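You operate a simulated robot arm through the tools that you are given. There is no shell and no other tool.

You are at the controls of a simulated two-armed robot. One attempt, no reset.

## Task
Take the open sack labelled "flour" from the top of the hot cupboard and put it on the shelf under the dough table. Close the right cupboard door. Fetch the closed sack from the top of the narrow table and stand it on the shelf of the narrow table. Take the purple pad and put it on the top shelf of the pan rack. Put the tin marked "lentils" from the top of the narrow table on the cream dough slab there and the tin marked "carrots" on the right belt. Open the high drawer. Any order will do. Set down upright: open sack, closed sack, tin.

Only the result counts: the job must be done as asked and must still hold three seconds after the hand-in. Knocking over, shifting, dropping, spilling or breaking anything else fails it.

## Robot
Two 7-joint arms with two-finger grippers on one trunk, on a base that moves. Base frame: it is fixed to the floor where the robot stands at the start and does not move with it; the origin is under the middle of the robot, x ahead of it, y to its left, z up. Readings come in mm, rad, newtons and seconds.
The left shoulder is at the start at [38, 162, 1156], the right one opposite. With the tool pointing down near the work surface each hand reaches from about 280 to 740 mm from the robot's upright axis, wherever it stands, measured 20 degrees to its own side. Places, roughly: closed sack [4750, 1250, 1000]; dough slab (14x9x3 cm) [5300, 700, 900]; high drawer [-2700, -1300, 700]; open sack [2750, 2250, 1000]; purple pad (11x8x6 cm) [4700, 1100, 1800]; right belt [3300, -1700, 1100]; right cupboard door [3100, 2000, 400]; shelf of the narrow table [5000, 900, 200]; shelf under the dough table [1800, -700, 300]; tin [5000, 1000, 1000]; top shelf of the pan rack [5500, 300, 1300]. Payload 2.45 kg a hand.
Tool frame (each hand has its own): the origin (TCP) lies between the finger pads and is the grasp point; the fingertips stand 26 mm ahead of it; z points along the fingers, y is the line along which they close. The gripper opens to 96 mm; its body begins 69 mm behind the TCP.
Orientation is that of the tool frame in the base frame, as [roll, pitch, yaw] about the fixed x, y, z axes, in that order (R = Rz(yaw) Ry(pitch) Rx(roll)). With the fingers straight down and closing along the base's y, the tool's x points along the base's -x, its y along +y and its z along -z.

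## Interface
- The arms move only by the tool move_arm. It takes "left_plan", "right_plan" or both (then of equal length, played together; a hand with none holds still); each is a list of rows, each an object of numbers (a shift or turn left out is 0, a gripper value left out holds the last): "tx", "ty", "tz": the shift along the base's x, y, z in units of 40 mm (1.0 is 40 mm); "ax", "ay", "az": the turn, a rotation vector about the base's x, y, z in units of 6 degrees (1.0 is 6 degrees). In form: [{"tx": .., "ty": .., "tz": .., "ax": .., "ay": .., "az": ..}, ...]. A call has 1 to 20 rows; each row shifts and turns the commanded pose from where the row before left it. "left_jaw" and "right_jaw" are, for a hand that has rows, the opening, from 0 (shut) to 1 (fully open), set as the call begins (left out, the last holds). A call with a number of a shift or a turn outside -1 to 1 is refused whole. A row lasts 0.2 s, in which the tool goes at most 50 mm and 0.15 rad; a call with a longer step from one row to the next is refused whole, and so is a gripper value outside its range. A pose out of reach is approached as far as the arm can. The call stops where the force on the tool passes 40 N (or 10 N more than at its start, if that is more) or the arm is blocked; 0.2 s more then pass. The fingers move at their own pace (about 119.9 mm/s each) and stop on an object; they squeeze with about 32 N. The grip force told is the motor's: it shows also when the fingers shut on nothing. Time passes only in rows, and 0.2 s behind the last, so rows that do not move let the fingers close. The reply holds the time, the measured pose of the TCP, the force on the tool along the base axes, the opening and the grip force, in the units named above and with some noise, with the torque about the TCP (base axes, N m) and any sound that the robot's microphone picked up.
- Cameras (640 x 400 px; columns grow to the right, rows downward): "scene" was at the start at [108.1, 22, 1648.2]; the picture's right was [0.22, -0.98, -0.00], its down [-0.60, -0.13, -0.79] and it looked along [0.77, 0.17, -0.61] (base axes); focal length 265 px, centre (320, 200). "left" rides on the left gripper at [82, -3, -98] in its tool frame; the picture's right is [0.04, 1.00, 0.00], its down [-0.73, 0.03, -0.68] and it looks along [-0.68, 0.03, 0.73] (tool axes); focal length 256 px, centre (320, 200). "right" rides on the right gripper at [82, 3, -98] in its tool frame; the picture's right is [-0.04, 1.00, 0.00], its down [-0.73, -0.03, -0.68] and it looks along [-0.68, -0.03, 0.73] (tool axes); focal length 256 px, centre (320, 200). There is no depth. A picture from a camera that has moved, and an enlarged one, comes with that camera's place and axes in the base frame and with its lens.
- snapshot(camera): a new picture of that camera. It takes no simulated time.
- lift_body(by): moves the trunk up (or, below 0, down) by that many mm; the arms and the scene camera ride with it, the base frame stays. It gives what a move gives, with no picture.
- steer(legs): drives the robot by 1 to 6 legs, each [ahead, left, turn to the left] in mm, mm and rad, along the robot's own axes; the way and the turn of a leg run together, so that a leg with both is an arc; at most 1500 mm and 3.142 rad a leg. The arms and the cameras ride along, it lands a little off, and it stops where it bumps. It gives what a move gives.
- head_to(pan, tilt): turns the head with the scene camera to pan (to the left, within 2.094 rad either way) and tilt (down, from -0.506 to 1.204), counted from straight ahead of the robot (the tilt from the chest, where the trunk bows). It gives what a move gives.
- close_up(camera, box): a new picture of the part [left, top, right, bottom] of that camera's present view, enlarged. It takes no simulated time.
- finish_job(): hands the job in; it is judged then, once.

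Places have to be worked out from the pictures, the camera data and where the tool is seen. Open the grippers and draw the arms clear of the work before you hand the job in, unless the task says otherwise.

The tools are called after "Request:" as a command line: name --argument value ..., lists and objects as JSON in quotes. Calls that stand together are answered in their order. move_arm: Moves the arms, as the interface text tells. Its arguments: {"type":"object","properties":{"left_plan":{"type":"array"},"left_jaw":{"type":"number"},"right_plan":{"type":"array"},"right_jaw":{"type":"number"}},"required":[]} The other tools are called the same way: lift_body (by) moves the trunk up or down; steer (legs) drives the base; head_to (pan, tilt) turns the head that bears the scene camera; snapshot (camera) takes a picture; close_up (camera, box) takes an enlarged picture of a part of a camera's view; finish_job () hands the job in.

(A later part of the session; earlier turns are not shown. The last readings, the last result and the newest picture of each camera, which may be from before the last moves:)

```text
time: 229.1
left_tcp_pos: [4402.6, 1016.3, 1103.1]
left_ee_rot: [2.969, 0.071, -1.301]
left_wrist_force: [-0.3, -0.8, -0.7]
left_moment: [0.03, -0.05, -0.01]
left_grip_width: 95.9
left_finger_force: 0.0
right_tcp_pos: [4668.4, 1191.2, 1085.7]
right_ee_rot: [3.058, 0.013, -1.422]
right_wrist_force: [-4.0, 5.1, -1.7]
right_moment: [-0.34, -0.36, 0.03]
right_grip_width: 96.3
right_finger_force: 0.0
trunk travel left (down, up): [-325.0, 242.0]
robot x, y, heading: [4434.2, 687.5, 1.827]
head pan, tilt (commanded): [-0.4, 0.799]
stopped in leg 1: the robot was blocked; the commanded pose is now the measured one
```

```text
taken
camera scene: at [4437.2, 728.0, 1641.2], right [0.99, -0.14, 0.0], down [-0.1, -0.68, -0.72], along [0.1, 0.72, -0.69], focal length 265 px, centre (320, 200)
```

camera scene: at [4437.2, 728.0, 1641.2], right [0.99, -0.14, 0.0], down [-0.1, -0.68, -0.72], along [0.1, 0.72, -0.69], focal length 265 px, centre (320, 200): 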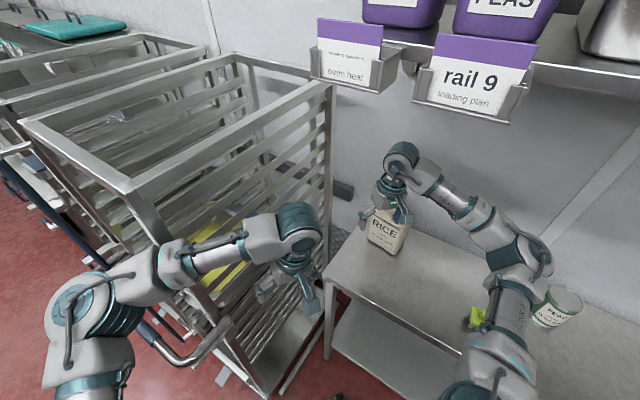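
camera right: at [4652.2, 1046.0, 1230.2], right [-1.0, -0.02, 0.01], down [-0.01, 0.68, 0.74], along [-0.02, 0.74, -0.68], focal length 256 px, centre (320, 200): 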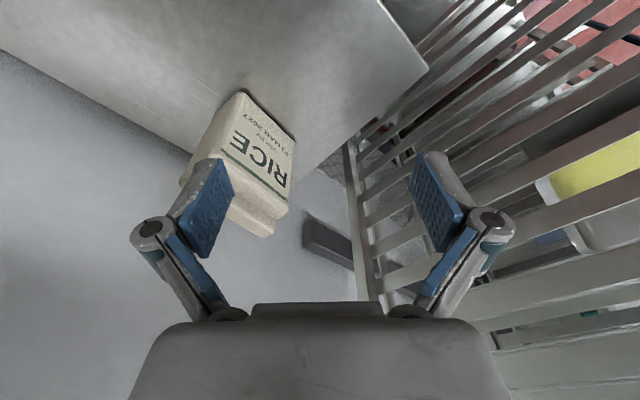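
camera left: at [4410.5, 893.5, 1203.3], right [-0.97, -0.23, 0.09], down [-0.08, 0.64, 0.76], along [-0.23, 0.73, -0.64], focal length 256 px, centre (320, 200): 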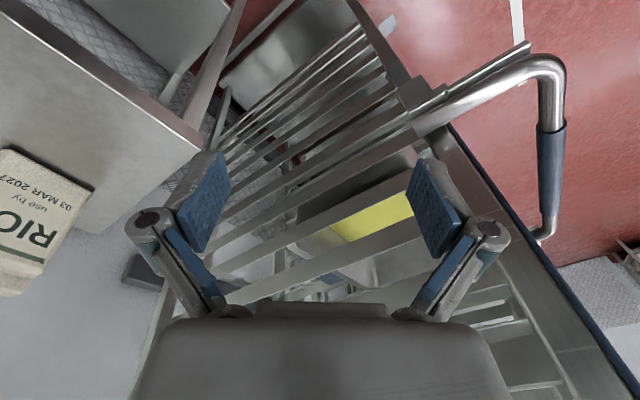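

The base got blocked again and turned a little more. I let it settle and look around to find the actual contact.

Request:
head_to --pan 0.6 --tilt 1.1

Request:
snapshot --camera "scene"

Request:
head_to --pan -0.6 --tilt 1.1

Request:
snapshot --camera "scene"

Request:
snapshot --camera "right"

Request:
snapshot --camera "left"

```text
time: 230.4
left_tcp_pos: [4404.3, 1014.7, 1104.1]
left_ee_rot: [2.976, 0.074, -1.302]
left_wrist_force: [0.2, -0.2, 0.0]
left_moment: [-0.05, 0.01, -0.01]
left_grip_width: 95.8
left_finger_force: 0.1
right_tcp_pos: [4675.2, 1183.2, 1090.6]
right_ee_rot: [3.065, 0.024, -1.436]
right_wrist_force: [0.8, 0.2, -0.6]
right_moment: [-0.05, 0.04, 0.02]
right_grip_width: 96.2
right_finger_force: 0.0
trunk travel left (down, up): [-325.0, 242.0]
robot x, y, heading: [4438.4, 688.8, 1.818]
head pan, tilt (commanded): [0.6, 1.1]
```

```text
taken
camera scene: at [4389.5, 688.6, 1618.1], right [0.66, 0.75, 0.03], down [0.67, -0.57, -0.48], along [-0.34, 0.34, -0.88], focal length 265 px, centre (320, 200)
```

scene: 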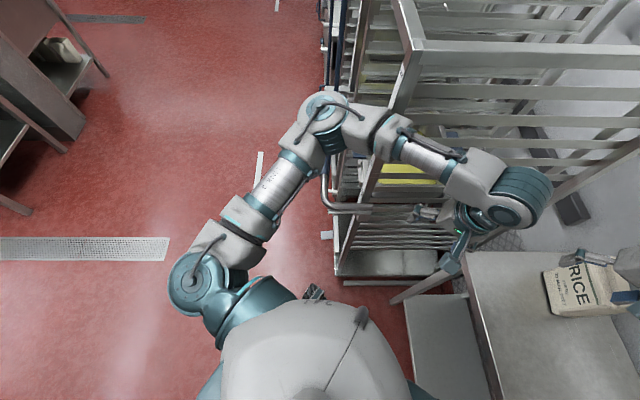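

```text
time: 231.8
left_tcp_pos: [4404.5, 1015.0, 1103.9]
left_ee_rot: [2.974, 0.072, -1.305]
left_wrist_force: [-0.2, 0.0, 0.2]
left_moment: [0.03, 0.0, -0.05]
left_grip_width: 96.1
left_finger_force: 0.0
right_tcp_pos: [4676.2, 1182.0, 1090.9]
right_ee_rot: [3.065, 0.022, -1.436]
right_wrist_force: [0.4, -1.6, 0.4]
right_moment: [0.02, 0.04, 0.02]
right_grip_width: 95.9
right_finger_force: 0.2
trunk travel left (down, up): [-325.0, 242.0]
robot x, y, heading: [4438.2, 692.1, 1.818]
head pan, tilt (commanded): [-0.6, 1.1]
```

```text
taken
camera scene: at [4460.0, 706.0, 1618.8], right [0.94, -0.35, -0.02], down [-0.31, -0.82, -0.49], along [0.15, 0.46, -0.87], focal length 265 px, centre (320, 200)
```

scene: 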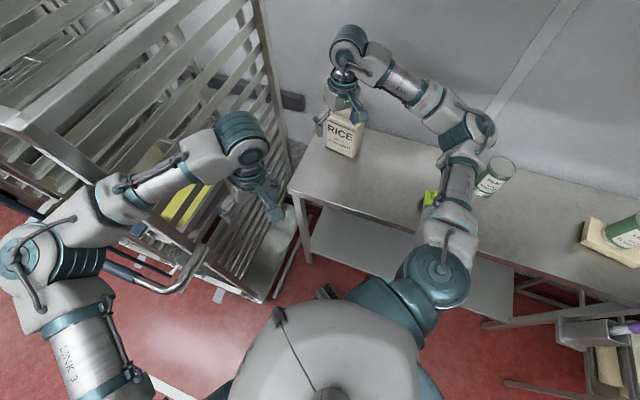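

```text
taken
camera right: at [4690.0, 1099.0, 1187.7], right [-0.99, -0.09, 0.08], down [-0.02, 0.72, 0.69], along [-0.12, 0.68, -0.72], focal length 256 px, centre (320, 200)
```

right: 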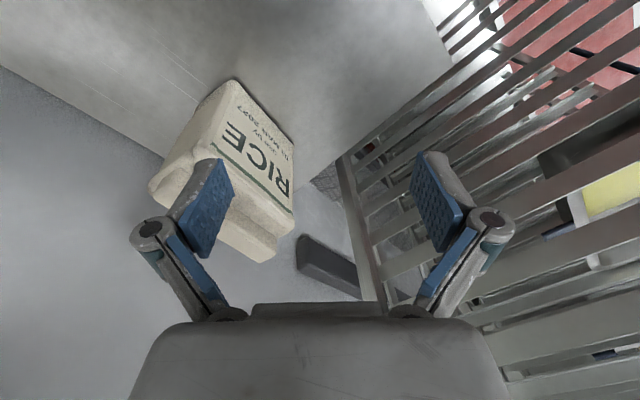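

```text
taken
camera left: at [4445.2, 931.9, 1195.4], right [-0.94, -0.31, 0.16], down [-0.1, 0.68, 0.72], along [-0.33, 0.66, -0.67], focal length 256 px, centre (320, 200)
```

left: 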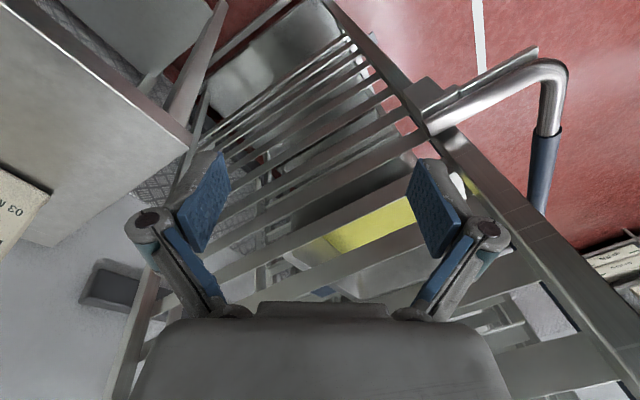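

I zoom in around the right arm and elbow to look for contact with items on the table.

Request:
close_up --camera "scene" --box '[280, 10, 560, 290]'

Request:
close_up --camera "scene" --box '[0, 80, 320, 400]'

```text
1.43 times, centred on (420, 150) of scene
camera zoom: at [4460.0, 706.0, 1618.8], right [0.94, -0.35, -0.02], down [-0.31, -0.82, -0.49], along [0.15, 0.46, -0.87], focal length 379 px, centre (177, 271)
```

zoom: 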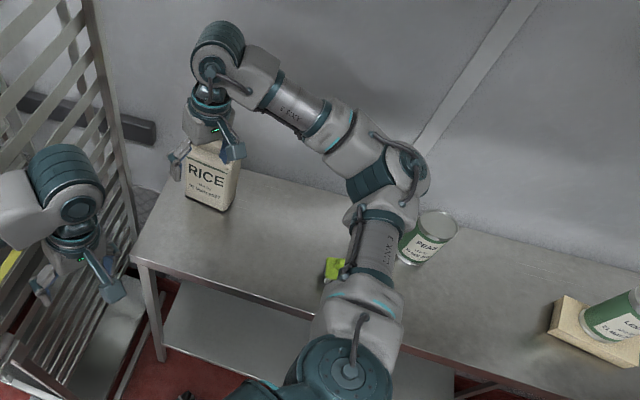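

```text
1.25 times, centred on (160, 240) of scene
camera zoom: at [4460.0, 706.0, 1618.8], right [0.94, -0.35, -0.02], down [-0.31, -0.82, -0.49], along [0.15, 0.46, -0.87], focal length 332 px, centre (520, 150)
```

zoom: 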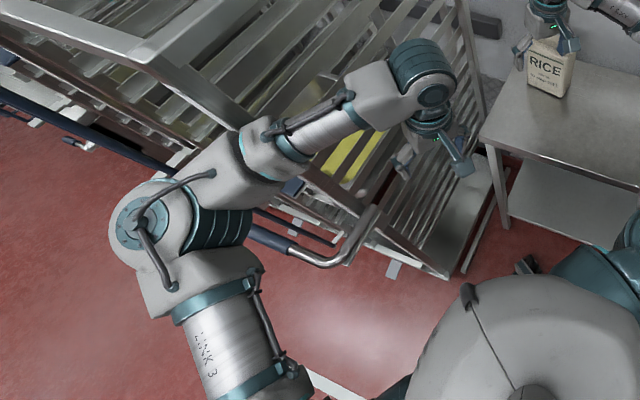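

The left elbow seems caught by the rack's front handle area. I lift only the left hand straight up ~120 mm to raise that elbow, and the right hand a little, then re-read the pose.

Request:
move_arm --left_plan '[{"tz": 0.6}, {"tz": 0.8}, {"tz": 0.8}, {"tz": 0.8}]' --right_plan '[{"tz": 0.4}, {"tz": 0.4}, {}, {}]'

Request:
snapshot --camera "scene"

```text
time: 232.8
left_tcp_pos: [4422.0, 1036.4, 1215.9]
left_ee_rot: [2.967, 0.059, -1.315]
left_wrist_force: [-0.7, -0.5, -0.2]
left_moment: [0.04, 0.03, -0.01]
left_grip_width: 95.8
left_finger_force: 0.1
right_tcp_pos: [4693.8, 1200.1, 1113.3]
right_ee_rot: [3.057, 0.008, -1.45]
right_wrist_force: [-0.5, -0.9, 0.5]
right_moment: [0.05, 0.01, 0.0]
right_grip_width: 96.1
right_finger_force: 0.1
trunk travel left (down, up): [-325.0, 242.0]
robot x, y, heading: [4441.1, 697.2, 1.807]
head pan, tilt (commanded): [-0.6, 1.1]
```

```text
taken
camera scene: at [4480.5, 750.3, 1615.4], right [0.93, -0.36, -0.02], down [-0.32, -0.82, -0.46], along [0.15, 0.44, -0.89], focal length 265 px, centre (320, 200)
```

scene: 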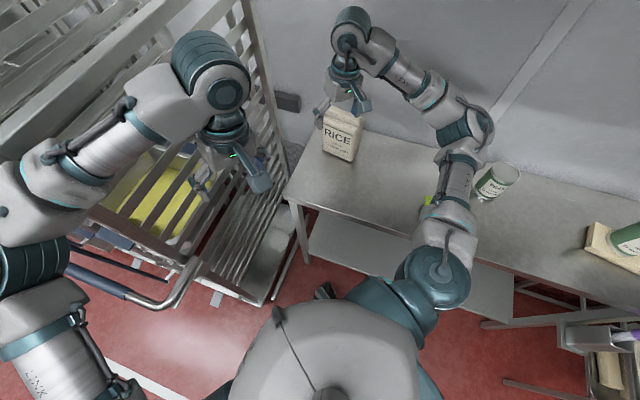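

The left arm is lifted free over the handle. I try backing away in a small step.

Request:
steer --legs '[[-70, -40, 0]]'

Request:
snapshot --camera "scene"

```text
time: 233.8
left_tcp_pos: [4452.4, 993.4, 1211.3]
left_ee_rot: [2.982, 0.037, -1.305]
left_wrist_force: [-0.6, 0.2, 0.0]
left_moment: [-0.06, 0.01, -0.01]
left_grip_width: 95.9
left_finger_force: 0.0
right_tcp_pos: [4727.5, 1155.0, 1108.3]
right_ee_rot: [3.07, -0.008, -1.442]
right_wrist_force: [-1.0, 0.7, 0.8]
right_moment: [-0.01, -0.05, 0.05]
right_grip_width: 95.9
right_finger_force: 0.1
trunk travel left (down, up): [-325.0, 242.0]
robot x, y, heading: [4494.4, 636.7, 1.808]
head pan, tilt (commanded): [-0.6, 1.1]
```

```text
taken
camera scene: at [4512.2, 728.9, 1614.0], right [0.93, -0.36, 0.0], down [-0.32, -0.84, -0.45], along [0.16, 0.42, -0.89], focal length 265 px, centre (320, 200)
```

scene: 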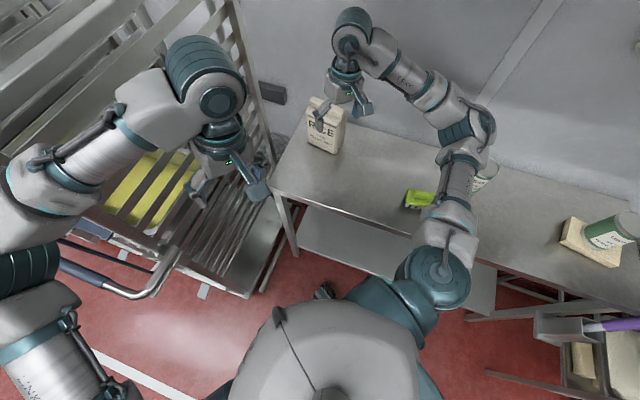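

Free now, and the torso is level again. I retreat further to a safe distance and then re-check the table items.

Request:
steer --legs '[[-200, -120, 0]]'

Request:
head_to --pan -0.7 --tilt 0.6

Request:
snapshot --camera "scene"

Request:
snapshot --camera "right"

```text
time: 235.6
left_tcp_pos: [4617.1, 821.0, 1213.4]
left_ee_rot: [2.983, 0.047, -1.309]
left_wrist_force: [-0.2, 0.4, -0.3]
left_moment: [0.0, 0.02, 0.0]
left_grip_width: 96.2
left_finger_force: 0.1
right_tcp_pos: [4891.3, 983.1, 1113.7]
right_ee_rot: [3.073, 0.001, -1.444]
right_wrist_force: [-0.1, -0.7, -0.1]
right_moment: [-0.01, 0.03, 0.0]
right_grip_width: 95.9
right_finger_force: 0.0
trunk travel left (down, up): [-325.0, 242.0]
robot x, y, heading: [4662.1, 472.2, 1.81]
head pan, tilt (commanded): [-0.6, 1.1]
```

```text
time: 236.5
left_tcp_pos: [4606.3, 813.9, 1216.7]
left_ee_rot: [2.992, 0.049, -1.307]
left_wrist_force: [-0.2, 0.2, -0.1]
left_moment: [0.0, -0.03, 0.0]
left_grip_width: 96.1
left_finger_force: 0.0
right_tcp_pos: [4880.9, 976.4, 1118.4]
right_ee_rot: [3.08, 0.004, -1.443]
right_wrist_force: [0.1, -0.1, 0.6]
right_moment: [0.04, 0.0, 0.0]
right_grip_width: 95.8
right_finger_force: 0.0
trunk travel left (down, up): [-325.0, 242.0]
robot x, y, heading: [4661.1, 473.0, 1.805]
head pan, tilt (commanded): [-0.7, 0.6]
```

```text
taken
camera scene: at [4702.1, 579.4, 1652.7], right [0.89, -0.45, 0.0], down [-0.26, -0.51, -0.82], along [0.37, 0.73, -0.57], focal length 265 px, centre (320, 200)
```

scene: 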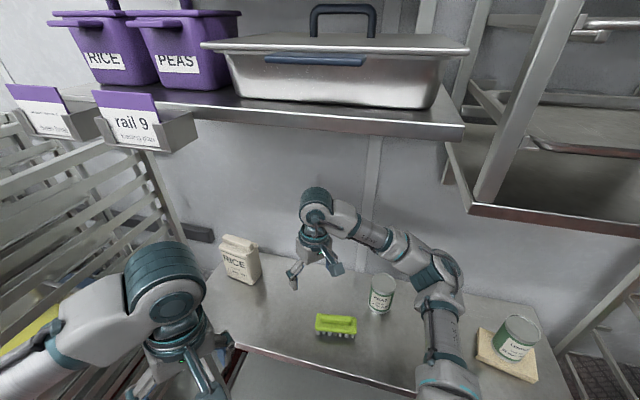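

```text
taken
camera right: at [4892.6, 895.1, 1216.7], right [-0.99, -0.09, 0.06], down [-0.02, 0.73, 0.68], along [-0.1, 0.67, -0.73], focal length 256 px, centre (320, 200)
```

right: 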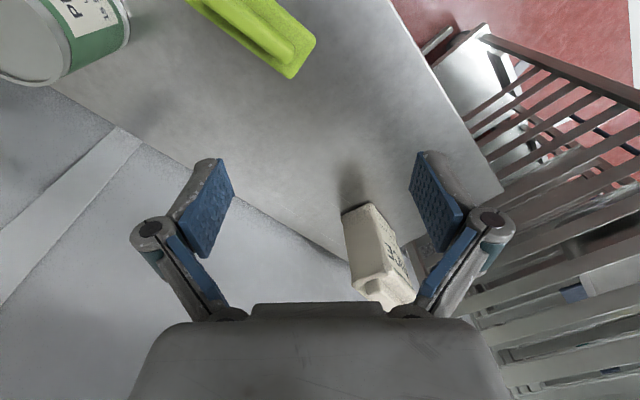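

All items are undisturbed (RICE, PEAS, brush where they were). From this pose the RICE sack is 775 ahead, 265 right, with the left arm far from the rack. I shift the left hand slightly left and move forward ~165 mm.

Request:
move_arm --left_plan '[{"tx": -0.65, "ty": -0.155}, {"tx": -0.65, "ty": -0.155}, {"tx": -0.65, "ty": -0.155}]'

Request:
steer --legs '[[165, 0, 0]]'

Request:
head_to --pan -0.5 --tilt 0.9

Request:
snapshot --camera "scene"

Request:
snapshot --camera "right"

```text
time: 237.3
left_tcp_pos: [4534.1, 797.2, 1216.6]
left_ee_rot: [2.985, 0.05, -1.31]
left_wrist_force: [-0.3, -0.2, -0.8]
left_moment: [0.02, -0.04, -0.01]
left_grip_width: 96.0
left_finger_force: 0.1
right_tcp_pos: [4887.9, 978.2, 1115.5]
right_ee_rot: [3.075, 0.004, -1.444]
right_wrist_force: [0.0, 0.0, 0.5]
right_moment: [0.0, -0.02, 0.02]
right_grip_width: 96.2
right_finger_force: 0.1
trunk travel left (down, up): [-325.0, 242.0]
robot x, y, heading: [4662.4, 474.9, 1.81]
head pan, tilt (commanded): [-0.7, 0.6]
```

```text
time: 238.7
left_tcp_pos: [4496.3, 955.4, 1218.1]
left_ee_rot: [2.988, 0.051, -1.307]
left_wrist_force: [-0.1, -0.6, 0.2]
left_moment: [-0.01, 0.03, -0.02]
left_grip_width: 95.9
left_finger_force: 0.1
right_tcp_pos: [4846.9, 1136.4, 1118.6]
right_ee_rot: [3.077, 0.004, -1.442]
right_wrist_force: [-0.9, 1.2, 0.2]
right_moment: [0.0, 0.05, 0.02]
right_grip_width: 96.1
right_finger_force: 0.0
trunk travel left (down, up): [-325.0, 242.0]
robot x, y, heading: [4618.7, 631.5, 1.808]
head pan, tilt (commanded): [-0.7, 0.6]
```

```text
time: 239.5
left_tcp_pos: [4492.4, 954.5, 1217.8]
left_ee_rot: [2.991, 0.051, -1.307]
left_wrist_force: [1.1, 0.2, 1.1]
left_moment: [0.02, -0.08, -0.02]
left_grip_width: 96.1
left_finger_force: 0.0
right_tcp_pos: [4842.9, 1135.7, 1119.4]
right_ee_rot: [3.081, 0.007, -1.444]
right_wrist_force: [-0.7, -0.1, 0.1]
right_moment: [-0.02, -0.04, -0.01]
right_grip_width: 96.1
right_finger_force: 0.1
trunk travel left (down, up): [-325.0, 242.0]
robot x, y, heading: [4624.5, 633.5, 1.809]
head pan, tilt (commanded): [-0.499, 0.901]
```

```text
taken
camera scene: at [4630.9, 731.7, 1628.5], right [0.97, -0.26, 0.0], down [-0.2, -0.76, -0.62], along [0.16, 0.6, -0.78], focal length 265 px, centre (320, 200)
```

scene: 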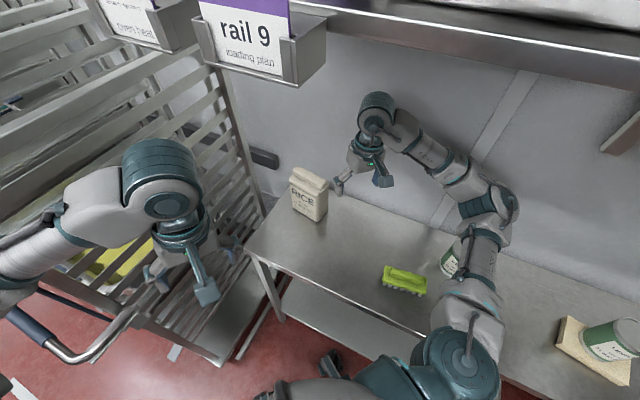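

```text
taken
camera right: at [4855.5, 1054.3, 1217.5], right [-0.99, -0.09, 0.06], down [-0.02, 0.73, 0.68], along [-0.1, 0.68, -0.73], focal length 256 px, centre (320, 200)
```

right: 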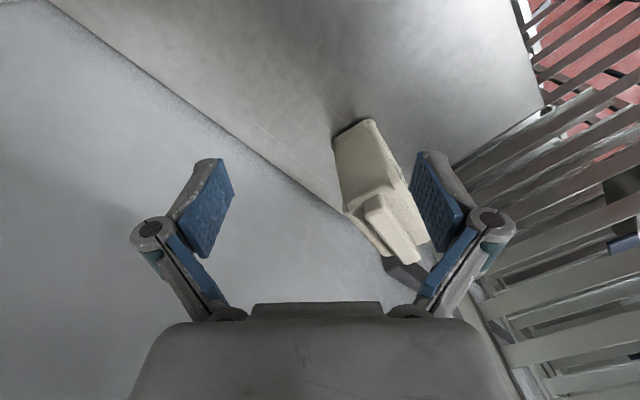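

RICE: right face mid ≈(4775,1231), thickness axis ≈35.5°, centre ≈(4748,1269). I turn the right hand ~28° and move it above the sack at z≈1119.

Request:
move_arm --right_plan '[{"tx": -0.475, "ty": 0.665, "az": 0.94, "ax": 0.07, "ay": -0.09}, {"tx": -0.475, "ty": 0.665, "az": 0.94, "ax": 0.07, "ay": -0.09}, {"tx": -0.475, "ty": 0.665, "az": 0.94, "ax": 0.07, "ay": -0.09}, {"tx": -0.475, "ty": 0.665, "az": 0.94, "ax": 0.07, "ay": -0.09}, {"tx": -0.475, "ty": 0.665, "az": 0.94, "ax": 0.07, "ay": -0.09}]' --right_jaw 1.0

Request:
snapshot --camera "right"

Request:
snapshot --camera "scene"

```text
time: 240.7
left_tcp_pos: [4501.4, 957.5, 1218.3]
left_ee_rot: [2.984, 0.05, -1.308]
left_wrist_force: [0.6, 0.1, -0.1]
left_moment: [0.02, 0.06, 0.01]
left_grip_width: 96.3
left_finger_force: 0.1
right_tcp_pos: [4758.4, 1273.8, 1115.4]
right_ee_rot: [3.129, 0.022, -0.95]
right_wrist_force: [0.0, -0.3, 0.5]
right_moment: [-0.05, 0.04, 0.02]
right_grip_width: 95.7
right_finger_force: 0.1
trunk travel left (down, up): [-325.0, 242.0]
robot x, y, heading: [4624.7, 632.9, 1.81]
head pan, tilt (commanded): [-0.499, 0.901]
```

```text
taken
camera right: at [4804.6, 1202.9, 1212.3], right [-0.84, -0.55, 0.01], down [-0.39, 0.61, 0.7], along [-0.39, 0.58, -0.72], focal length 256 px, centre (320, 200)
```

right: 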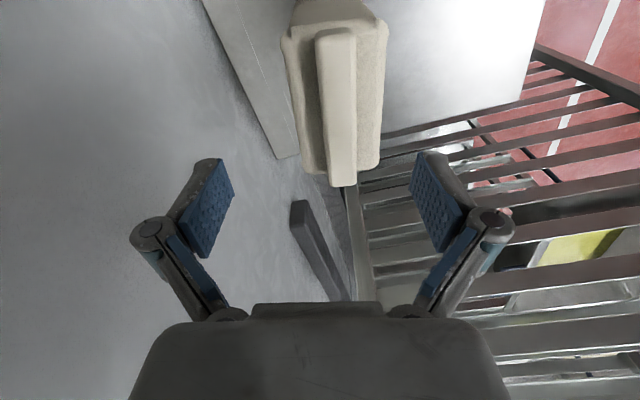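

```text
taken
camera scene: at [4644.1, 737.0, 1628.0], right [0.97, -0.26, 0.0], down [-0.21, -0.76, -0.62], along [0.16, 0.59, -0.79], focal length 265 px, centre (320, 200)
```

scene: 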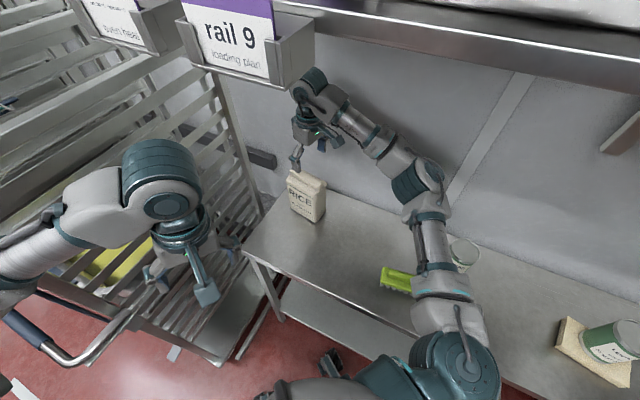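

The sack is centred ~11 mm toward the near-left finger side. I shift, descend to z≈1010 and grip.

Request:
move_arm --right_plan '[{"tx": -0.18, "ty": -0.22}, {"tz": -0.8}, {"tz": -0.8}]' --right_jaw 1.0

Request:
snapshot --camera "right"

```text
time: 241.5
left_tcp_pos: [4499.1, 956.3, 1218.2]
left_ee_rot: [2.986, 0.053, -1.309]
left_wrist_force: [-0.2, -0.5, -0.3]
left_moment: [0.02, -0.02, -0.04]
left_grip_width: 96.1
left_finger_force: 0.1
right_tcp_pos: [4749.9, 1263.0, 1052.6]
right_ee_rot: [3.134, 0.025, -0.951]
right_wrist_force: [0.5, 0.1, -0.6]
right_moment: [0.0, 0.03, -0.02]
right_grip_width: 95.7
right_finger_force: 0.1
trunk travel left (down, up): [-325.0, 242.0]
robot x, y, heading: [4626.0, 634.2, 1.806]
head pan, tilt (commanded): [-0.499, 0.901]
```

```text
taken
camera right: at [4795.4, 1192.2, 1149.4], right [-0.84, -0.55, 0.01], down [-0.39, 0.6, 0.7], along [-0.39, 0.58, -0.72], focal length 256 px, centre (320, 200)
```

right: 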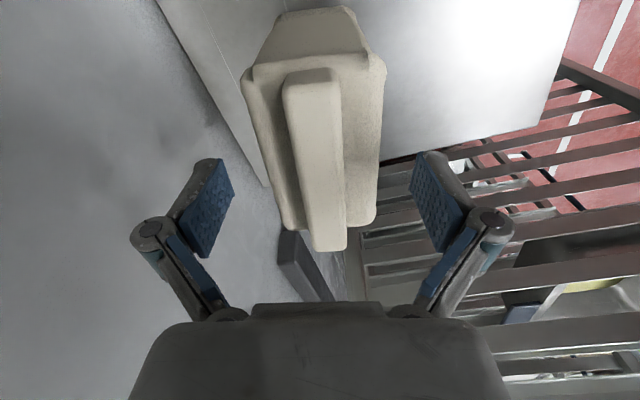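

Well centred now. I descend the last ~42 mm and close the gripper.

Request:
move_arm --right_plan '[{"tx": -0.05, "tz": -0.5}, {"tz": -0.55}]' --right_jaw 1.0

Request:
move_arm --right_plan '[{}, {}, {}, {}]' --right_jaw 0.0

Request:
snapshot --camera "right"

```text
time: 242.1
left_tcp_pos: [4492.1, 954.9, 1218.0]
left_ee_rot: [2.989, 0.05, -1.308]
left_wrist_force: [-0.5, 0.0, -0.8]
left_moment: [-0.03, 0.02, -0.01]
left_grip_width: 95.9
left_finger_force: 0.0
right_tcp_pos: [4741.5, 1261.0, 1012.1]
right_ee_rot: [3.136, 0.023, -0.949]
right_wrist_force: [0.5, -0.3, -0.2]
right_moment: [0.01, -0.01, -0.03]
right_grip_width: 96.2
right_finger_force: 0.0
trunk travel left (down, up): [-325.0, 242.0]
robot x, y, heading: [4620.7, 634.5, 1.805]
head pan, tilt (commanded): [-0.499, 0.901]
```

```text
time: 243.1
left_tcp_pos: [4495.3, 954.6, 1219.3]
left_ee_rot: [2.989, 0.05, -1.308]
left_wrist_force: [0.0, -1.1, -1.0]
left_moment: [0.02, 0.02, -0.03]
left_grip_width: 96.0
left_finger_force: 0.0
right_tcp_pos: [4745.2, 1261.8, 1013.1]
right_ee_rot: [3.135, 0.024, -0.952]
right_wrist_force: [2.1, 1.8, 11.7]
right_moment: [-0.03, -0.25, -0.02]
right_grip_width: 72.2
right_finger_force: 32.4
trunk travel left (down, up): [-325.0, 242.0]
robot x, y, heading: [4621.0, 637.0, 1.806]
head pan, tilt (commanded): [-0.499, 0.901]
```

```text
taken
camera right: at [4790.2, 1190.6, 1109.5], right [-0.84, -0.55, 0.01], down [-0.39, 0.6, 0.7], along [-0.39, 0.58, -0.72], focal length 256 px, centre (320, 200)
```

right: 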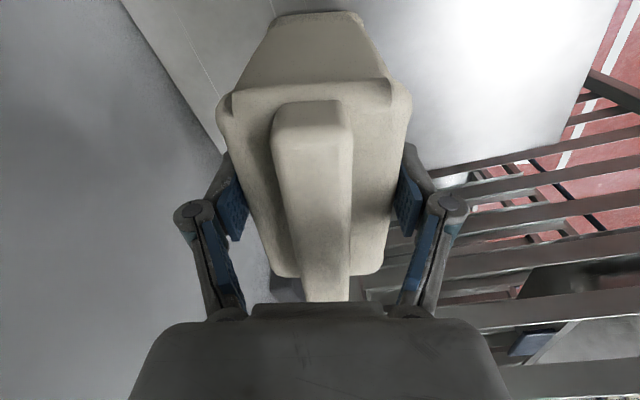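

RICE is gripped (72 mm). I lift it ~80 mm and then back the robot straight away from the table.

Request:
move_arm --right_plan '[{"tz": 0.3}, {"tz": 0.6}, {"tz": 0.6}, {"tz": 0.5}]'

Request:
snapshot --camera "scene"

```text
time: 244.1
left_tcp_pos: [4494.4, 956.1, 1217.6]
left_ee_rot: [2.988, 0.051, -1.309]
left_wrist_force: [-0.1, -0.2, -0.4]
left_moment: [-0.01, -0.03, 0.03]
left_grip_width: 96.2
left_finger_force: 0.1
right_tcp_pos: [4743.9, 1263.7, 1093.4]
right_ee_rot: [3.132, 0.021, -0.95]
right_wrist_force: [0.2, -0.1, -8.8]
right_moment: [-0.03, -0.01, 0.02]
right_grip_width: 72.0
right_finger_force: 32.0
trunk travel left (down, up): [-325.0, 242.0]
robot x, y, heading: [4622.4, 631.9, 1.806]
head pan, tilt (commanded): [-0.499, 0.901]
```

```text
taken
camera scene: at [4637.2, 735.3, 1628.1], right [0.97, -0.26, 0.0], down [-0.2, -0.76, -0.62], along [0.16, 0.6, -0.79], focal length 265 px, centre (320, 200)
```

scene: 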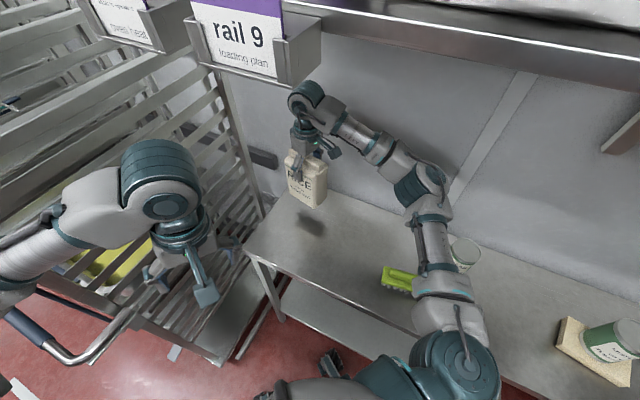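

RICE (≈0.9 kg) hangs clear. I back away from the table and turn right to face it squarely.

Request:
steer --legs '[[-341, 310, 0], [0, 0, -0.958]]'

Request:
snapshot --camera "scene"

```text
time: 249.4
left_tcp_pos: [4593.3, 522.2, 1217.7]
left_ee_rot: [2.993, 0.049, -2.283]
left_wrist_force: [-0.2, 0.0, 0.9]
left_moment: [0.0, 0.01, 0.01]
left_grip_width: 96.2
left_finger_force: 0.1
right_tcp_pos: [4986.8, 486.1, 1094.3]
right_ee_rot: [3.137, 0.021, -1.923]
right_wrist_force: [-0.6, 0.2, -7.8]
right_moment: [-0.06, 0.02, 0.0]
right_grip_width: 71.7
right_finger_force: 32.4
trunk travel left (down, up): [-325.0, 242.0]
robot x, y, heading: [4402.5, 229.9, 0.83]
head pan, tilt (commanded): [-0.499, 0.901]
```

```text
taken
camera scene: at [4487.5, 281.4, 1628.3], right [0.33, -0.94, 0.01], down [-0.74, -0.26, -0.62], along [0.59, 0.2, -0.79], focal length 265 px, centre (320, 200)
```

scene: 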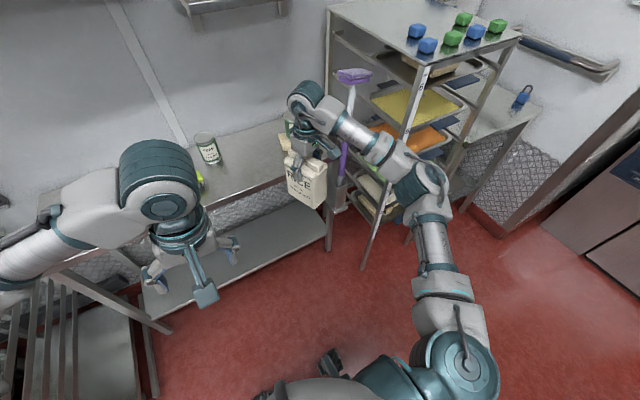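

I lower the trunk fully with the sack hanging in front, then bring the hand down and straighten its yaw.

Request:
lift_body --by -325

Request:
move_arm --right_plan '[{"az": -0.4, "tz": -0.7}, {"az": -0.4, "tz": -0.7}, {"az": -0.4, "tz": -0.7}, {"az": -0.4, "tz": -0.7}, {"az": -0.4, "tz": -0.7}, {"az": -0.4, "tz": -0.7}, {"az": -0.4, "tz": -0.7}, {"az": -0.4, "tz": -0.7}, {"az": -0.4, "tz": -0.7}, {"tz": -0.7}, {"tz": -0.7}, {"tz": -0.7}]'

Request:
snapshot --camera "scene"

Request:
snapshot --camera "right"

```text
time: 252.6
left_tcp_pos: [4596.1, 523.3, 884.1]
left_ee_rot: [2.977, 0.009, -2.248]
left_wrist_force: [0.6, 0.7, -0.6]
left_moment: [0.01, -0.02, 0.0]
left_grip_width: 96.2
left_finger_force: 0.2
right_tcp_pos: [4986.3, 480.5, 773.0]
right_ee_rot: [3.135, 0.029, -1.924]
right_wrist_force: [0.3, -0.4, -8.0]
right_moment: [-0.05, 0.02, 0.0]
right_grip_width: 71.7
right_finger_force: 32.0
trunk travel left (down, up): [0.0, 567.0]
robot x, y, heading: [4404.7, 233.3, 0.833]
head pan, tilt (commanded): [-0.499, 0.901]
```

```text
time: 255.2
left_tcp_pos: [4595.9, 524.1, 885.9]
left_ee_rot: [2.973, 0.01, -2.247]
left_wrist_force: [0.0, 1.1, 0.5]
left_moment: [-0.03, 0.01, -0.01]
left_grip_width: 96.1
left_finger_force: 0.0
right_tcp_pos: [4985.4, 480.3, 435.1]
right_ee_rot: [3.138, 0.026, -2.301]
right_wrist_force: [0.3, -0.3, -9.5]
right_moment: [-0.03, 0.07, 0.02]
right_grip_width: 71.7
right_finger_force: 32.0
trunk travel left (down, up): [0.0, 567.0]
robot x, y, heading: [4404.5, 233.1, 0.834]
head pan, tilt (commanded): [-0.499, 0.901]
```

```text
taken
camera scene: at [4709.6, 514.1, 1239.3], right [0.33, -0.94, 0.0], down [-0.75, -0.26, -0.61], along [0.58, 0.2, -0.79], focal length 265 px, centre (320, 200)
```

scene: 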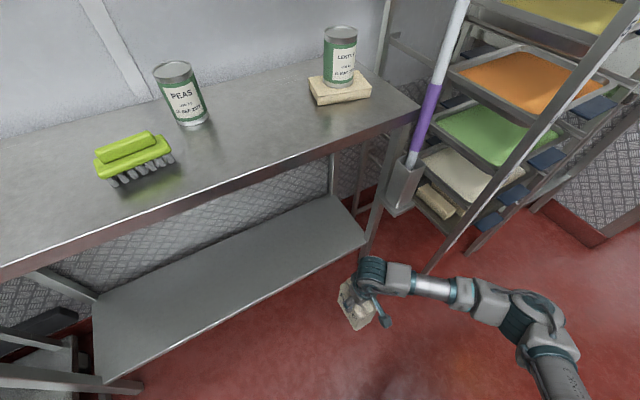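

```text
taken
camera right: at [4926.7, 419.0, 531.2], right [-0.72, 0.7, 0.01], down [0.5, 0.51, 0.7], along [0.48, 0.5, -0.72], focal length 256 px, centre (320, 200)
```

right: 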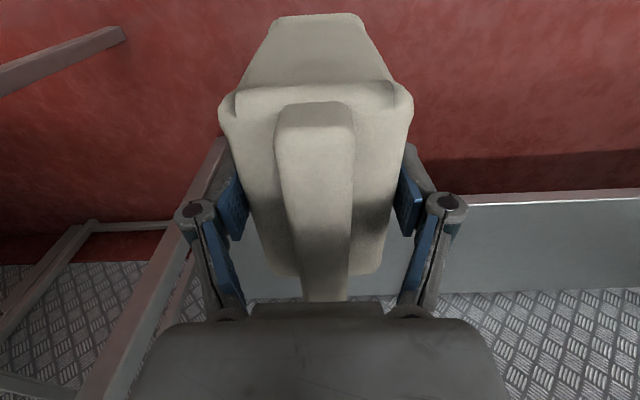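

The shelf front edge resolves to u≈3921, z≈195; the sack's bottom is at z≈290. I extend the hand 117 mm forward, then drive forward so the sack goes in over the shelf.

Request:
move_arm --right_plan '[{"tx": 0.49, "ty": 0.54}, {"tx": 0.49, "ty": 0.54}, {"tx": 0.49, "ty": 0.54}, {"tx": 0.49, "ty": 0.54}]'

Request:
steer --legs '[[150, 40, 0.014]]'

Request:
snapshot --camera "scene"

Request:
snapshot --camera "right"

```text
time: 256.2
left_tcp_pos: [4595.1, 525.0, 884.9]
left_ee_rot: [2.973, 0.01, -2.245]
left_wrist_force: [-0.1, -1.6, -0.3]
left_moment: [-0.01, -0.02, -0.02]
left_grip_width: 96.3
left_finger_force: 0.0
right_tcp_pos: [5063.9, 567.5, 432.4]
right_ee_rot: [3.137, 0.023, -2.301]
right_wrist_force: [-0.3, 0.4, -9.5]
right_moment: [-0.02, 0.01, -0.01]
right_grip_width: 71.6
right_finger_force: 31.4
trunk travel left (down, up): [0.0, 567.0]
robot x, y, heading: [4402.8, 233.1, 0.832]
head pan, tilt (commanded): [-0.499, 0.901]
```

```text
time: 257.6
left_tcp_pos: [4662.2, 665.3, 884.7]
left_ee_rot: [2.972, 0.009, -2.23]
left_wrist_force: [0.9, -0.3, 0.2]
left_moment: [-0.01, 0.02, 0.04]
left_grip_width: 95.9
left_finger_force: 0.0
right_tcp_pos: [5127.1, 714.7, 432.4]
right_ee_rot: [3.137, 0.023, -2.285]
right_wrist_force: [-0.8, -0.1, -9.7]
right_moment: [-0.08, 0.02, -0.01]
right_grip_width: 71.8
right_finger_force: 31.9
trunk travel left (down, up): [0.0, 567.0]
robot x, y, heading: [4470.6, 369.0, 0.847]
head pan, tilt (commanded): [-0.499, 0.901]
```

```text
taken
camera scene: at [4776.4, 656.8, 1238.9], right [0.34, -0.94, 0.0], down [-0.74, -0.27, -0.61], along [0.58, 0.21, -0.79], focal length 265 px, centre (320, 200)
```

scene: 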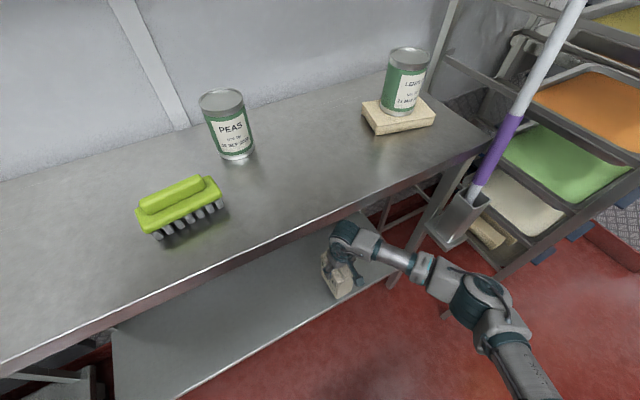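

```text
taken
camera right: at [5069.4, 653.8, 528.9], right [-0.73, 0.68, 0.01], down [0.49, 0.52, 0.7], along [0.47, 0.51, -0.72], focal length 256 px, centre (320, 200)
```

right: 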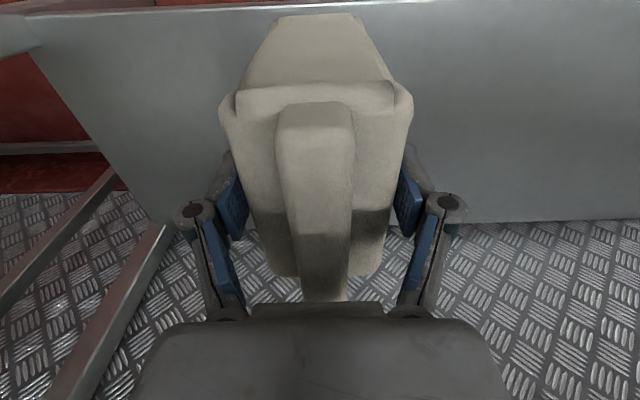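

The sack is above the shelf's front. I drive 80 mm further in.

Request:
steer --legs '[[82, 0, 0]]'

Request:
snapshot --camera "right"

Request:
move_arm --right_plan '[{"tz": -0.5}, {"tz": -0.5}, {"tz": -0.5}]'

```text
time: 258.6
left_tcp_pos: [4710.8, 726.2, 883.5]
left_ee_rot: [2.969, 0.001, -2.216]
left_wrist_force: [0.5, 0.5, 0.3]
left_moment: [0.0, -0.04, 0.02]
left_grip_width: 96.2
left_finger_force: 0.0
right_tcp_pos: [5176.5, 775.7, 437.3]
right_ee_rot: [3.139, 0.03, -2.285]
right_wrist_force: [0.3, -0.3, -9.2]
right_moment: [-0.09, 0.02, -0.05]
right_grip_width: 71.9
right_finger_force: 32.7
trunk travel left (down, up): [0.0, 567.0]
robot x, y, heading: [4527.0, 433.2, 0.847]
head pan, tilt (commanded): [-0.499, 0.901]
```

```text
taken
camera right: at [5118.5, 712.5, 533.9], right [-0.73, 0.68, 0.0], down [0.49, 0.52, 0.7], along [0.48, 0.51, -0.71], focal length 256 px, centre (320, 200)
```

right: 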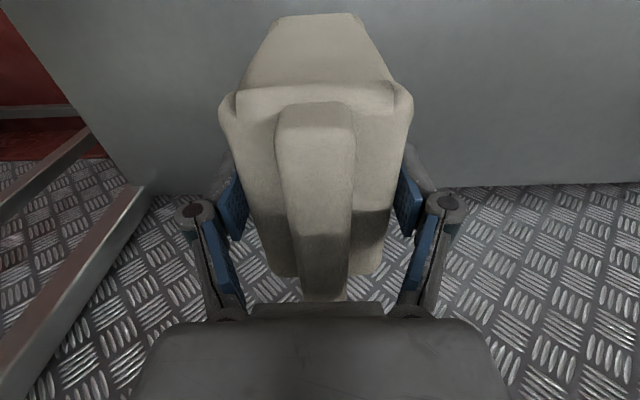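

```text
time: 259.4
left_tcp_pos: [4708.2, 725.0, 883.4]
left_ee_rot: [2.965, -0.007, -2.201]
left_wrist_force: [-0.2, 0.6, 0.2]
left_moment: [-0.02, 0.03, 0.0]
left_grip_width: 96.0
left_finger_force: 0.1
right_tcp_pos: [5174.9, 772.2, 383.8]
right_ee_rot: [3.141, 0.037, -2.285]
right_wrist_force: [0.4, 0.2, -8.9]
right_moment: [-0.05, 0.02, 0.03]
right_grip_width: 71.8
right_finger_force: 32.0
trunk travel left (down, up): [0.0, 567.0]
robot x, y, heading: [4522.6, 429.8, 0.848]
head pan, tilt (commanded): [-0.499, 0.901]
```

Over the shelf (u≈4002). I continue lowering toward contact (~z 340).

Request:
move_arm --right_plan '[{"tz": -0.4}, {"tz": -0.3}, {}]'

Request:
move_arm --right_plan '[{"tz": -0.15}, {"tz": -0.1}, {}]'

```text
time: 260.2
left_tcp_pos: [4705.4, 722.6, 885.7]
left_ee_rot: [2.969, 0.0, -2.207]
left_wrist_force: [0.3, -1.4, 0.7]
left_moment: [-0.01, 0.01, -0.01]
left_grip_width: 96.3
left_finger_force: 0.0
right_tcp_pos: [5173.8, 773.9, 359.0]
right_ee_rot: [3.137, 0.044, -2.284]
right_wrist_force: [7.4, 5.7, 22.7]
right_moment: [0.04, -0.23, -0.23]
right_grip_width: 71.7
right_finger_force: 32.4
trunk travel left (down, up): [0.0, 567.0]
robot x, y, heading: [4522.9, 430.3, 0.849]
head pan, tilt (commanded): [-0.499, 0.901]
```

```text
time: 260.8
left_tcp_pos: [4704.4, 724.7, 883.1]
left_ee_rot: [2.965, -0.007, -2.198]
left_wrist_force: [0.2, 0.6, 0.0]
left_moment: [-0.02, -0.04, 0.05]
left_grip_width: 96.1
left_finger_force: 0.1
right_tcp_pos: [5173.1, 773.3, 355.8]
right_ee_rot: [3.137, 0.045, -2.285]
right_wrist_force: [-4.0, -1.6, 19.2]
right_moment: [-1.52, 0.2, -0.33]
right_grip_width: 71.8
right_finger_force: 32.3
trunk travel left (down, up): [0.0, 567.0]
robot x, y, heading: [4527.9, 429.8, 0.853]
head pan, tilt (commanded): [-0.499, 0.901]
stopped in row 2 (right hand): the force on the tool passed its limit at 43 N (the readings are from after the stop); the commanded pose is now the measured one
```

The sack touches the shelf at TCP≈360 (shelf z≈215). I ease up slightly to unload before releasing.

Request:
move_arm --right_plan '[{"tz": 0.08}, {}, {}]'

```text
time: 261.6
left_tcp_pos: [4706.2, 723.6, 883.9]
left_ee_rot: [2.964, -0.007, -2.196]
left_wrist_force: [-0.1, 0.9, 0.7]
left_moment: [-0.02, 0.0, 0.03]
left_grip_width: 96.1
left_finger_force: 0.1
right_tcp_pos: [5173.2, 772.7, 356.6]
right_ee_rot: [3.138, 0.045, -2.286]
right_wrist_force: [-1.6, 3.5, 0.3]
right_moment: [0.58, -0.47, 0.31]
right_grip_width: 71.9
right_finger_force: 32.1
trunk travel left (down, up): [0.0, 567.0]
robot x, y, heading: [4524.8, 432.1, 0.846]
head pan, tilt (commanded): [-0.499, 0.901]
```

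Nearly unloaded (0.3 N). I release and look before rising.

Request:
move_arm --right_plan '[{}, {}, {}]' --right_jaw 1.0

Request:
snapshot --camera "right"

```text
time: 262.4
left_tcp_pos: [4705.4, 723.4, 885.0]
left_ee_rot: [2.963, -0.009, -2.195]
left_wrist_force: [-0.2, 1.2, 0.4]
left_moment: [-0.02, -0.01, 0.01]
left_grip_width: 96.2
left_finger_force: 0.1
right_tcp_pos: [5174.7, 771.7, 357.1]
right_ee_rot: [3.139, 0.044, -2.287]
right_wrist_force: [-0.1, 0.0, 0.4]
right_moment: [-0.02, 0.02, 0.02]
right_grip_width: 95.9
right_finger_force: 0.0
trunk travel left (down, up): [0.0, 567.0]
robot x, y, heading: [4524.6, 430.5, 0.851]
head pan, tilt (commanded): [-0.499, 0.901]
```

```text
taken
camera right: at [5114.8, 708.7, 451.9], right [-0.73, 0.69, 0.01], down [0.48, 0.51, 0.71], along [0.48, 0.52, -0.7], focal length 256 px, centre (320, 200)
```

right: 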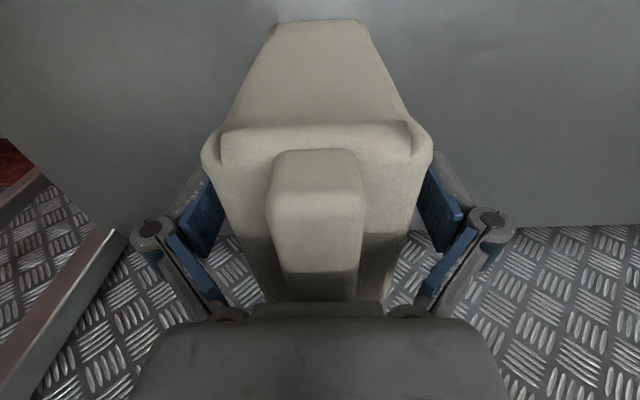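

The sack stands on the shelf. I rise straight up ~100 mm and check it.

Request:
move_arm --right_plan '[{"tz": 0.3}, {"tz": 0.5}, {"tz": 0.6}, {"tz": 0.6}, {"tz": 0.6}]'

Request:
snapshot --camera "right"

```text
time: 263.6
left_tcp_pos: [4704.5, 721.6, 883.4]
left_ee_rot: [2.962, -0.007, -2.196]
left_wrist_force: [-0.5, 0.8, 0.6]
left_moment: [-0.02, 0.01, 0.01]
left_grip_width: 96.0
left_finger_force: 0.0
right_tcp_pos: [5173.5, 771.8, 461.4]
right_ee_rot: [3.138, 0.044, -2.286]
right_wrist_force: [0.4, -1.8, 0.4]
right_moment: [0.06, -0.04, 0.0]
right_grip_width: 95.9
right_finger_force: 0.1
trunk travel left (down, up): [0.0, 567.0]
robot x, y, heading: [4527.7, 428.9, 0.849]
head pan, tilt (commanded): [-0.499, 0.901]
```

```text
taken
camera right: at [5114.8, 708.1, 556.5], right [-0.73, 0.68, 0.01], down [0.48, 0.51, 0.71], along [0.48, 0.52, -0.7], focal length 256 px, centre (320, 200)
```

right: 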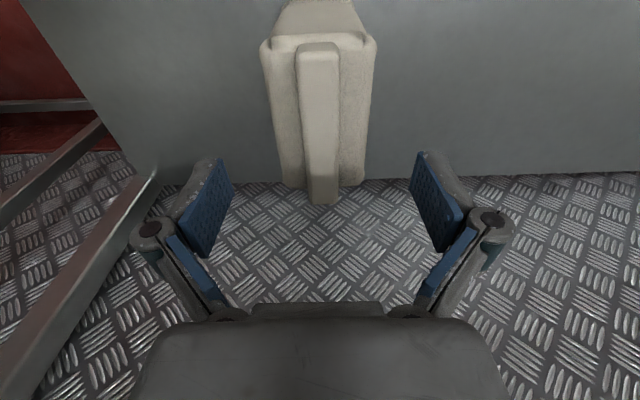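

RICE stands upright on the shelf. I back out and raise the trunk, then verify with the scene camera.

Request:
steer --legs '[[-330, 0, 0]]'

Request:
head_to --pan -0.2 --tilt 0.8

Request:
snapshot --camera "scene"

Request:
lift_body --by 325

```text
time: 265.7
left_tcp_pos: [4491.4, 481.7, 884.4]
left_ee_rot: [2.961, -0.006, -2.194]
left_wrist_force: [0.9, -0.1, -0.2]
left_moment: [0.0, 0.01, 0.01]
left_grip_width: 96.0
left_finger_force: 0.1
right_tcp_pos: [4960.2, 532.3, 461.6]
right_ee_rot: [3.139, 0.042, -2.284]
right_wrist_force: [-0.7, -0.6, 0.8]
right_moment: [-0.01, -0.01, -0.01]
right_grip_width: 95.9
right_finger_force: 0.1
trunk travel left (down, up): [0.0, 567.0]
robot x, y, heading: [4310.9, 190.1, 0.854]
head pan, tilt (commanded): [-0.499, 0.901]
```

```text
time: 266.5
left_tcp_pos: [4489.7, 480.2, 882.9]
left_ee_rot: [2.958, -0.014, -2.183]
left_wrist_force: [-0.8, 0.3, -0.4]
left_moment: [0.03, 0.01, 0.02]
left_grip_width: 96.2
left_finger_force: 0.0
right_tcp_pos: [4958.8, 531.2, 464.9]
right_ee_rot: [3.138, 0.05, -2.283]
right_wrist_force: [-0.2, 0.8, 0.6]
right_moment: [0.01, 0.02, 0.02]
right_grip_width: 96.2
right_finger_force: 0.0
trunk travel left (down, up): [0.0, 567.0]
robot x, y, heading: [4317.1, 188.7, 0.852]
head pan, tilt (commanded): [-0.201, 0.799]
```

```text
taken
camera scene: at [4605.4, 499.5, 1247.8], right [0.6, -0.8, 0.0], down [-0.58, -0.44, -0.69], along [0.55, 0.42, -0.72], focal length 265 px, centre (320, 200)
```

scene: 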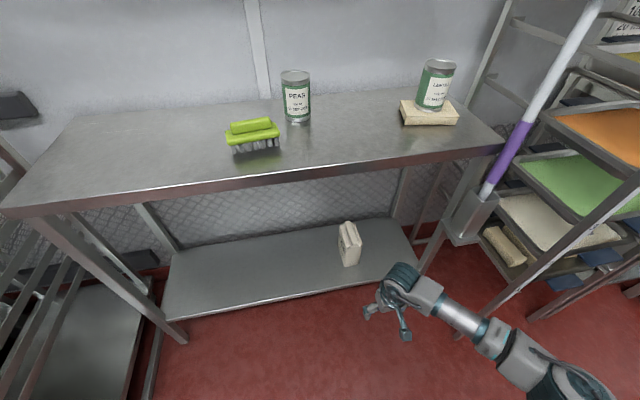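

```text
time: 269.7
left_tcp_pos: [4489.4, 477.4, 1210.0]
left_ee_rot: [2.961, -0.004, -2.193]
left_wrist_force: [-0.3, 0.1, -0.2]
left_moment: [0.01, 0.0, -0.02]
left_grip_width: 96.1
left_finger_force: 0.1
right_tcp_pos: [4961.1, 531.6, 789.0]
right_ee_rot: [3.138, 0.05, -2.284]
right_wrist_force: [-0.3, -0.4, 0.2]
right_moment: [-0.01, 0.02, -0.01]
right_grip_width: 95.9
right_finger_force: 0.1
trunk travel left (down, up): [-325.0, 242.0]
robot x, y, heading: [4316.6, 189.0, 0.854]
head pan, tilt (commanded): [-0.201, 0.799]
```

RICE is done. Next, the purple pad on the top wall shelf: I raise the trunk fully and look at it.

Request:
lift_body --by 240

Request:
head_to --pan 0.3 --tilt 0.1

Request:
snapshot --camera "scene"

Request:
close_up --camera "scene" --box '[240, 140, 420, 260]'

```text
time: 272.2
left_tcp_pos: [4489.3, 479.3, 1449.0]
left_ee_rot: [2.964, -0.003, -2.194]
left_wrist_force: [0.2, -0.4, 0.1]
left_moment: [-0.02, -0.01, -0.03]
left_grip_width: 96.2
left_finger_force: 0.1
right_tcp_pos: [4965.9, 536.2, 1057.6]
right_ee_rot: [3.139, 0.093, -2.283]
right_wrist_force: [0.0, -0.4, -0.5]
right_moment: [0.01, 0.01, 0.02]
right_grip_width: 95.8
right_finger_force: 0.0
trunk travel left (down, up): [-565.0, 2.0]
robot x, y, heading: [4312.4, 190.8, 0.85]
head pan, tilt (commanded): [-0.201, 0.799]
```

```text
time: 273.3
left_tcp_pos: [4488.4, 479.2, 1449.8]
left_ee_rot: [2.963, -0.001, -2.194]
left_wrist_force: [0.5, -0.5, -0.3]
left_moment: [-0.02, -0.02, -0.01]
left_grip_width: 95.9
left_finger_force: 0.1
right_tcp_pos: [4964.9, 536.4, 1059.9]
right_ee_rot: [3.14, 0.095, -2.284]
right_wrist_force: [-0.6, -0.3, -0.1]
right_moment: [-0.02, 0.0, 0.02]
right_grip_width: 95.9
right_finger_force: 0.0
trunk travel left (down, up): [-565.0, 2.0]
robot x, y, heading: [4311.7, 191.8, 0.847]
head pan, tilt (commanded): [0.3, 0.099]
```

```text
taken
camera scene: at [4342.9, 266.3, 1938.9], right [0.91, -0.41, 0.0], down [-0.04, -0.09, -0.99], along [0.41, 0.91, -0.1], focal length 265 px, centre (320, 200)
```

scene: 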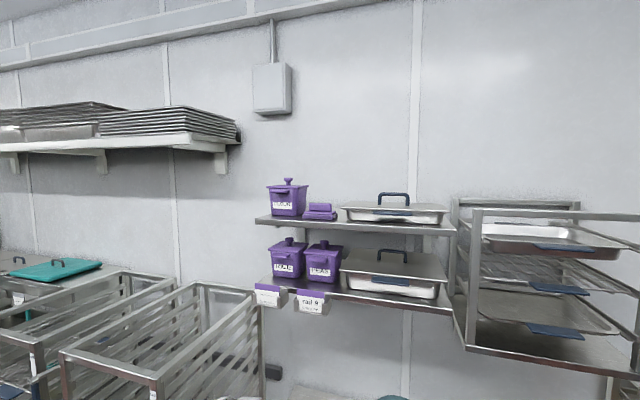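

```text
3.33 times, centred on (330, 200) of scene
camera zoom: at [4342.9, 266.3, 1938.9], right [0.91, -0.41, 0.0], down [-0.04, -0.09, -0.99], along [0.41, 0.91, -0.1], focal length 885 px, centre (287, 200)
```

zoom: 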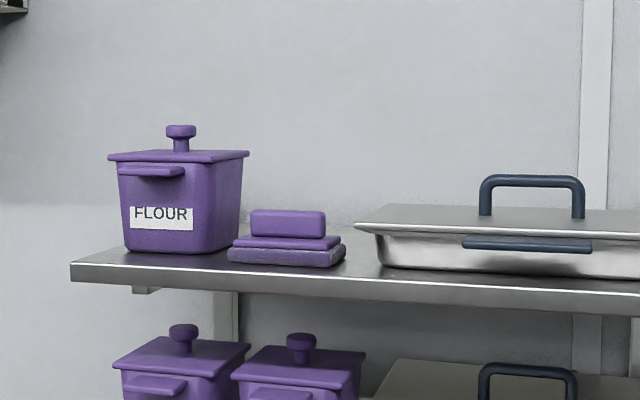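

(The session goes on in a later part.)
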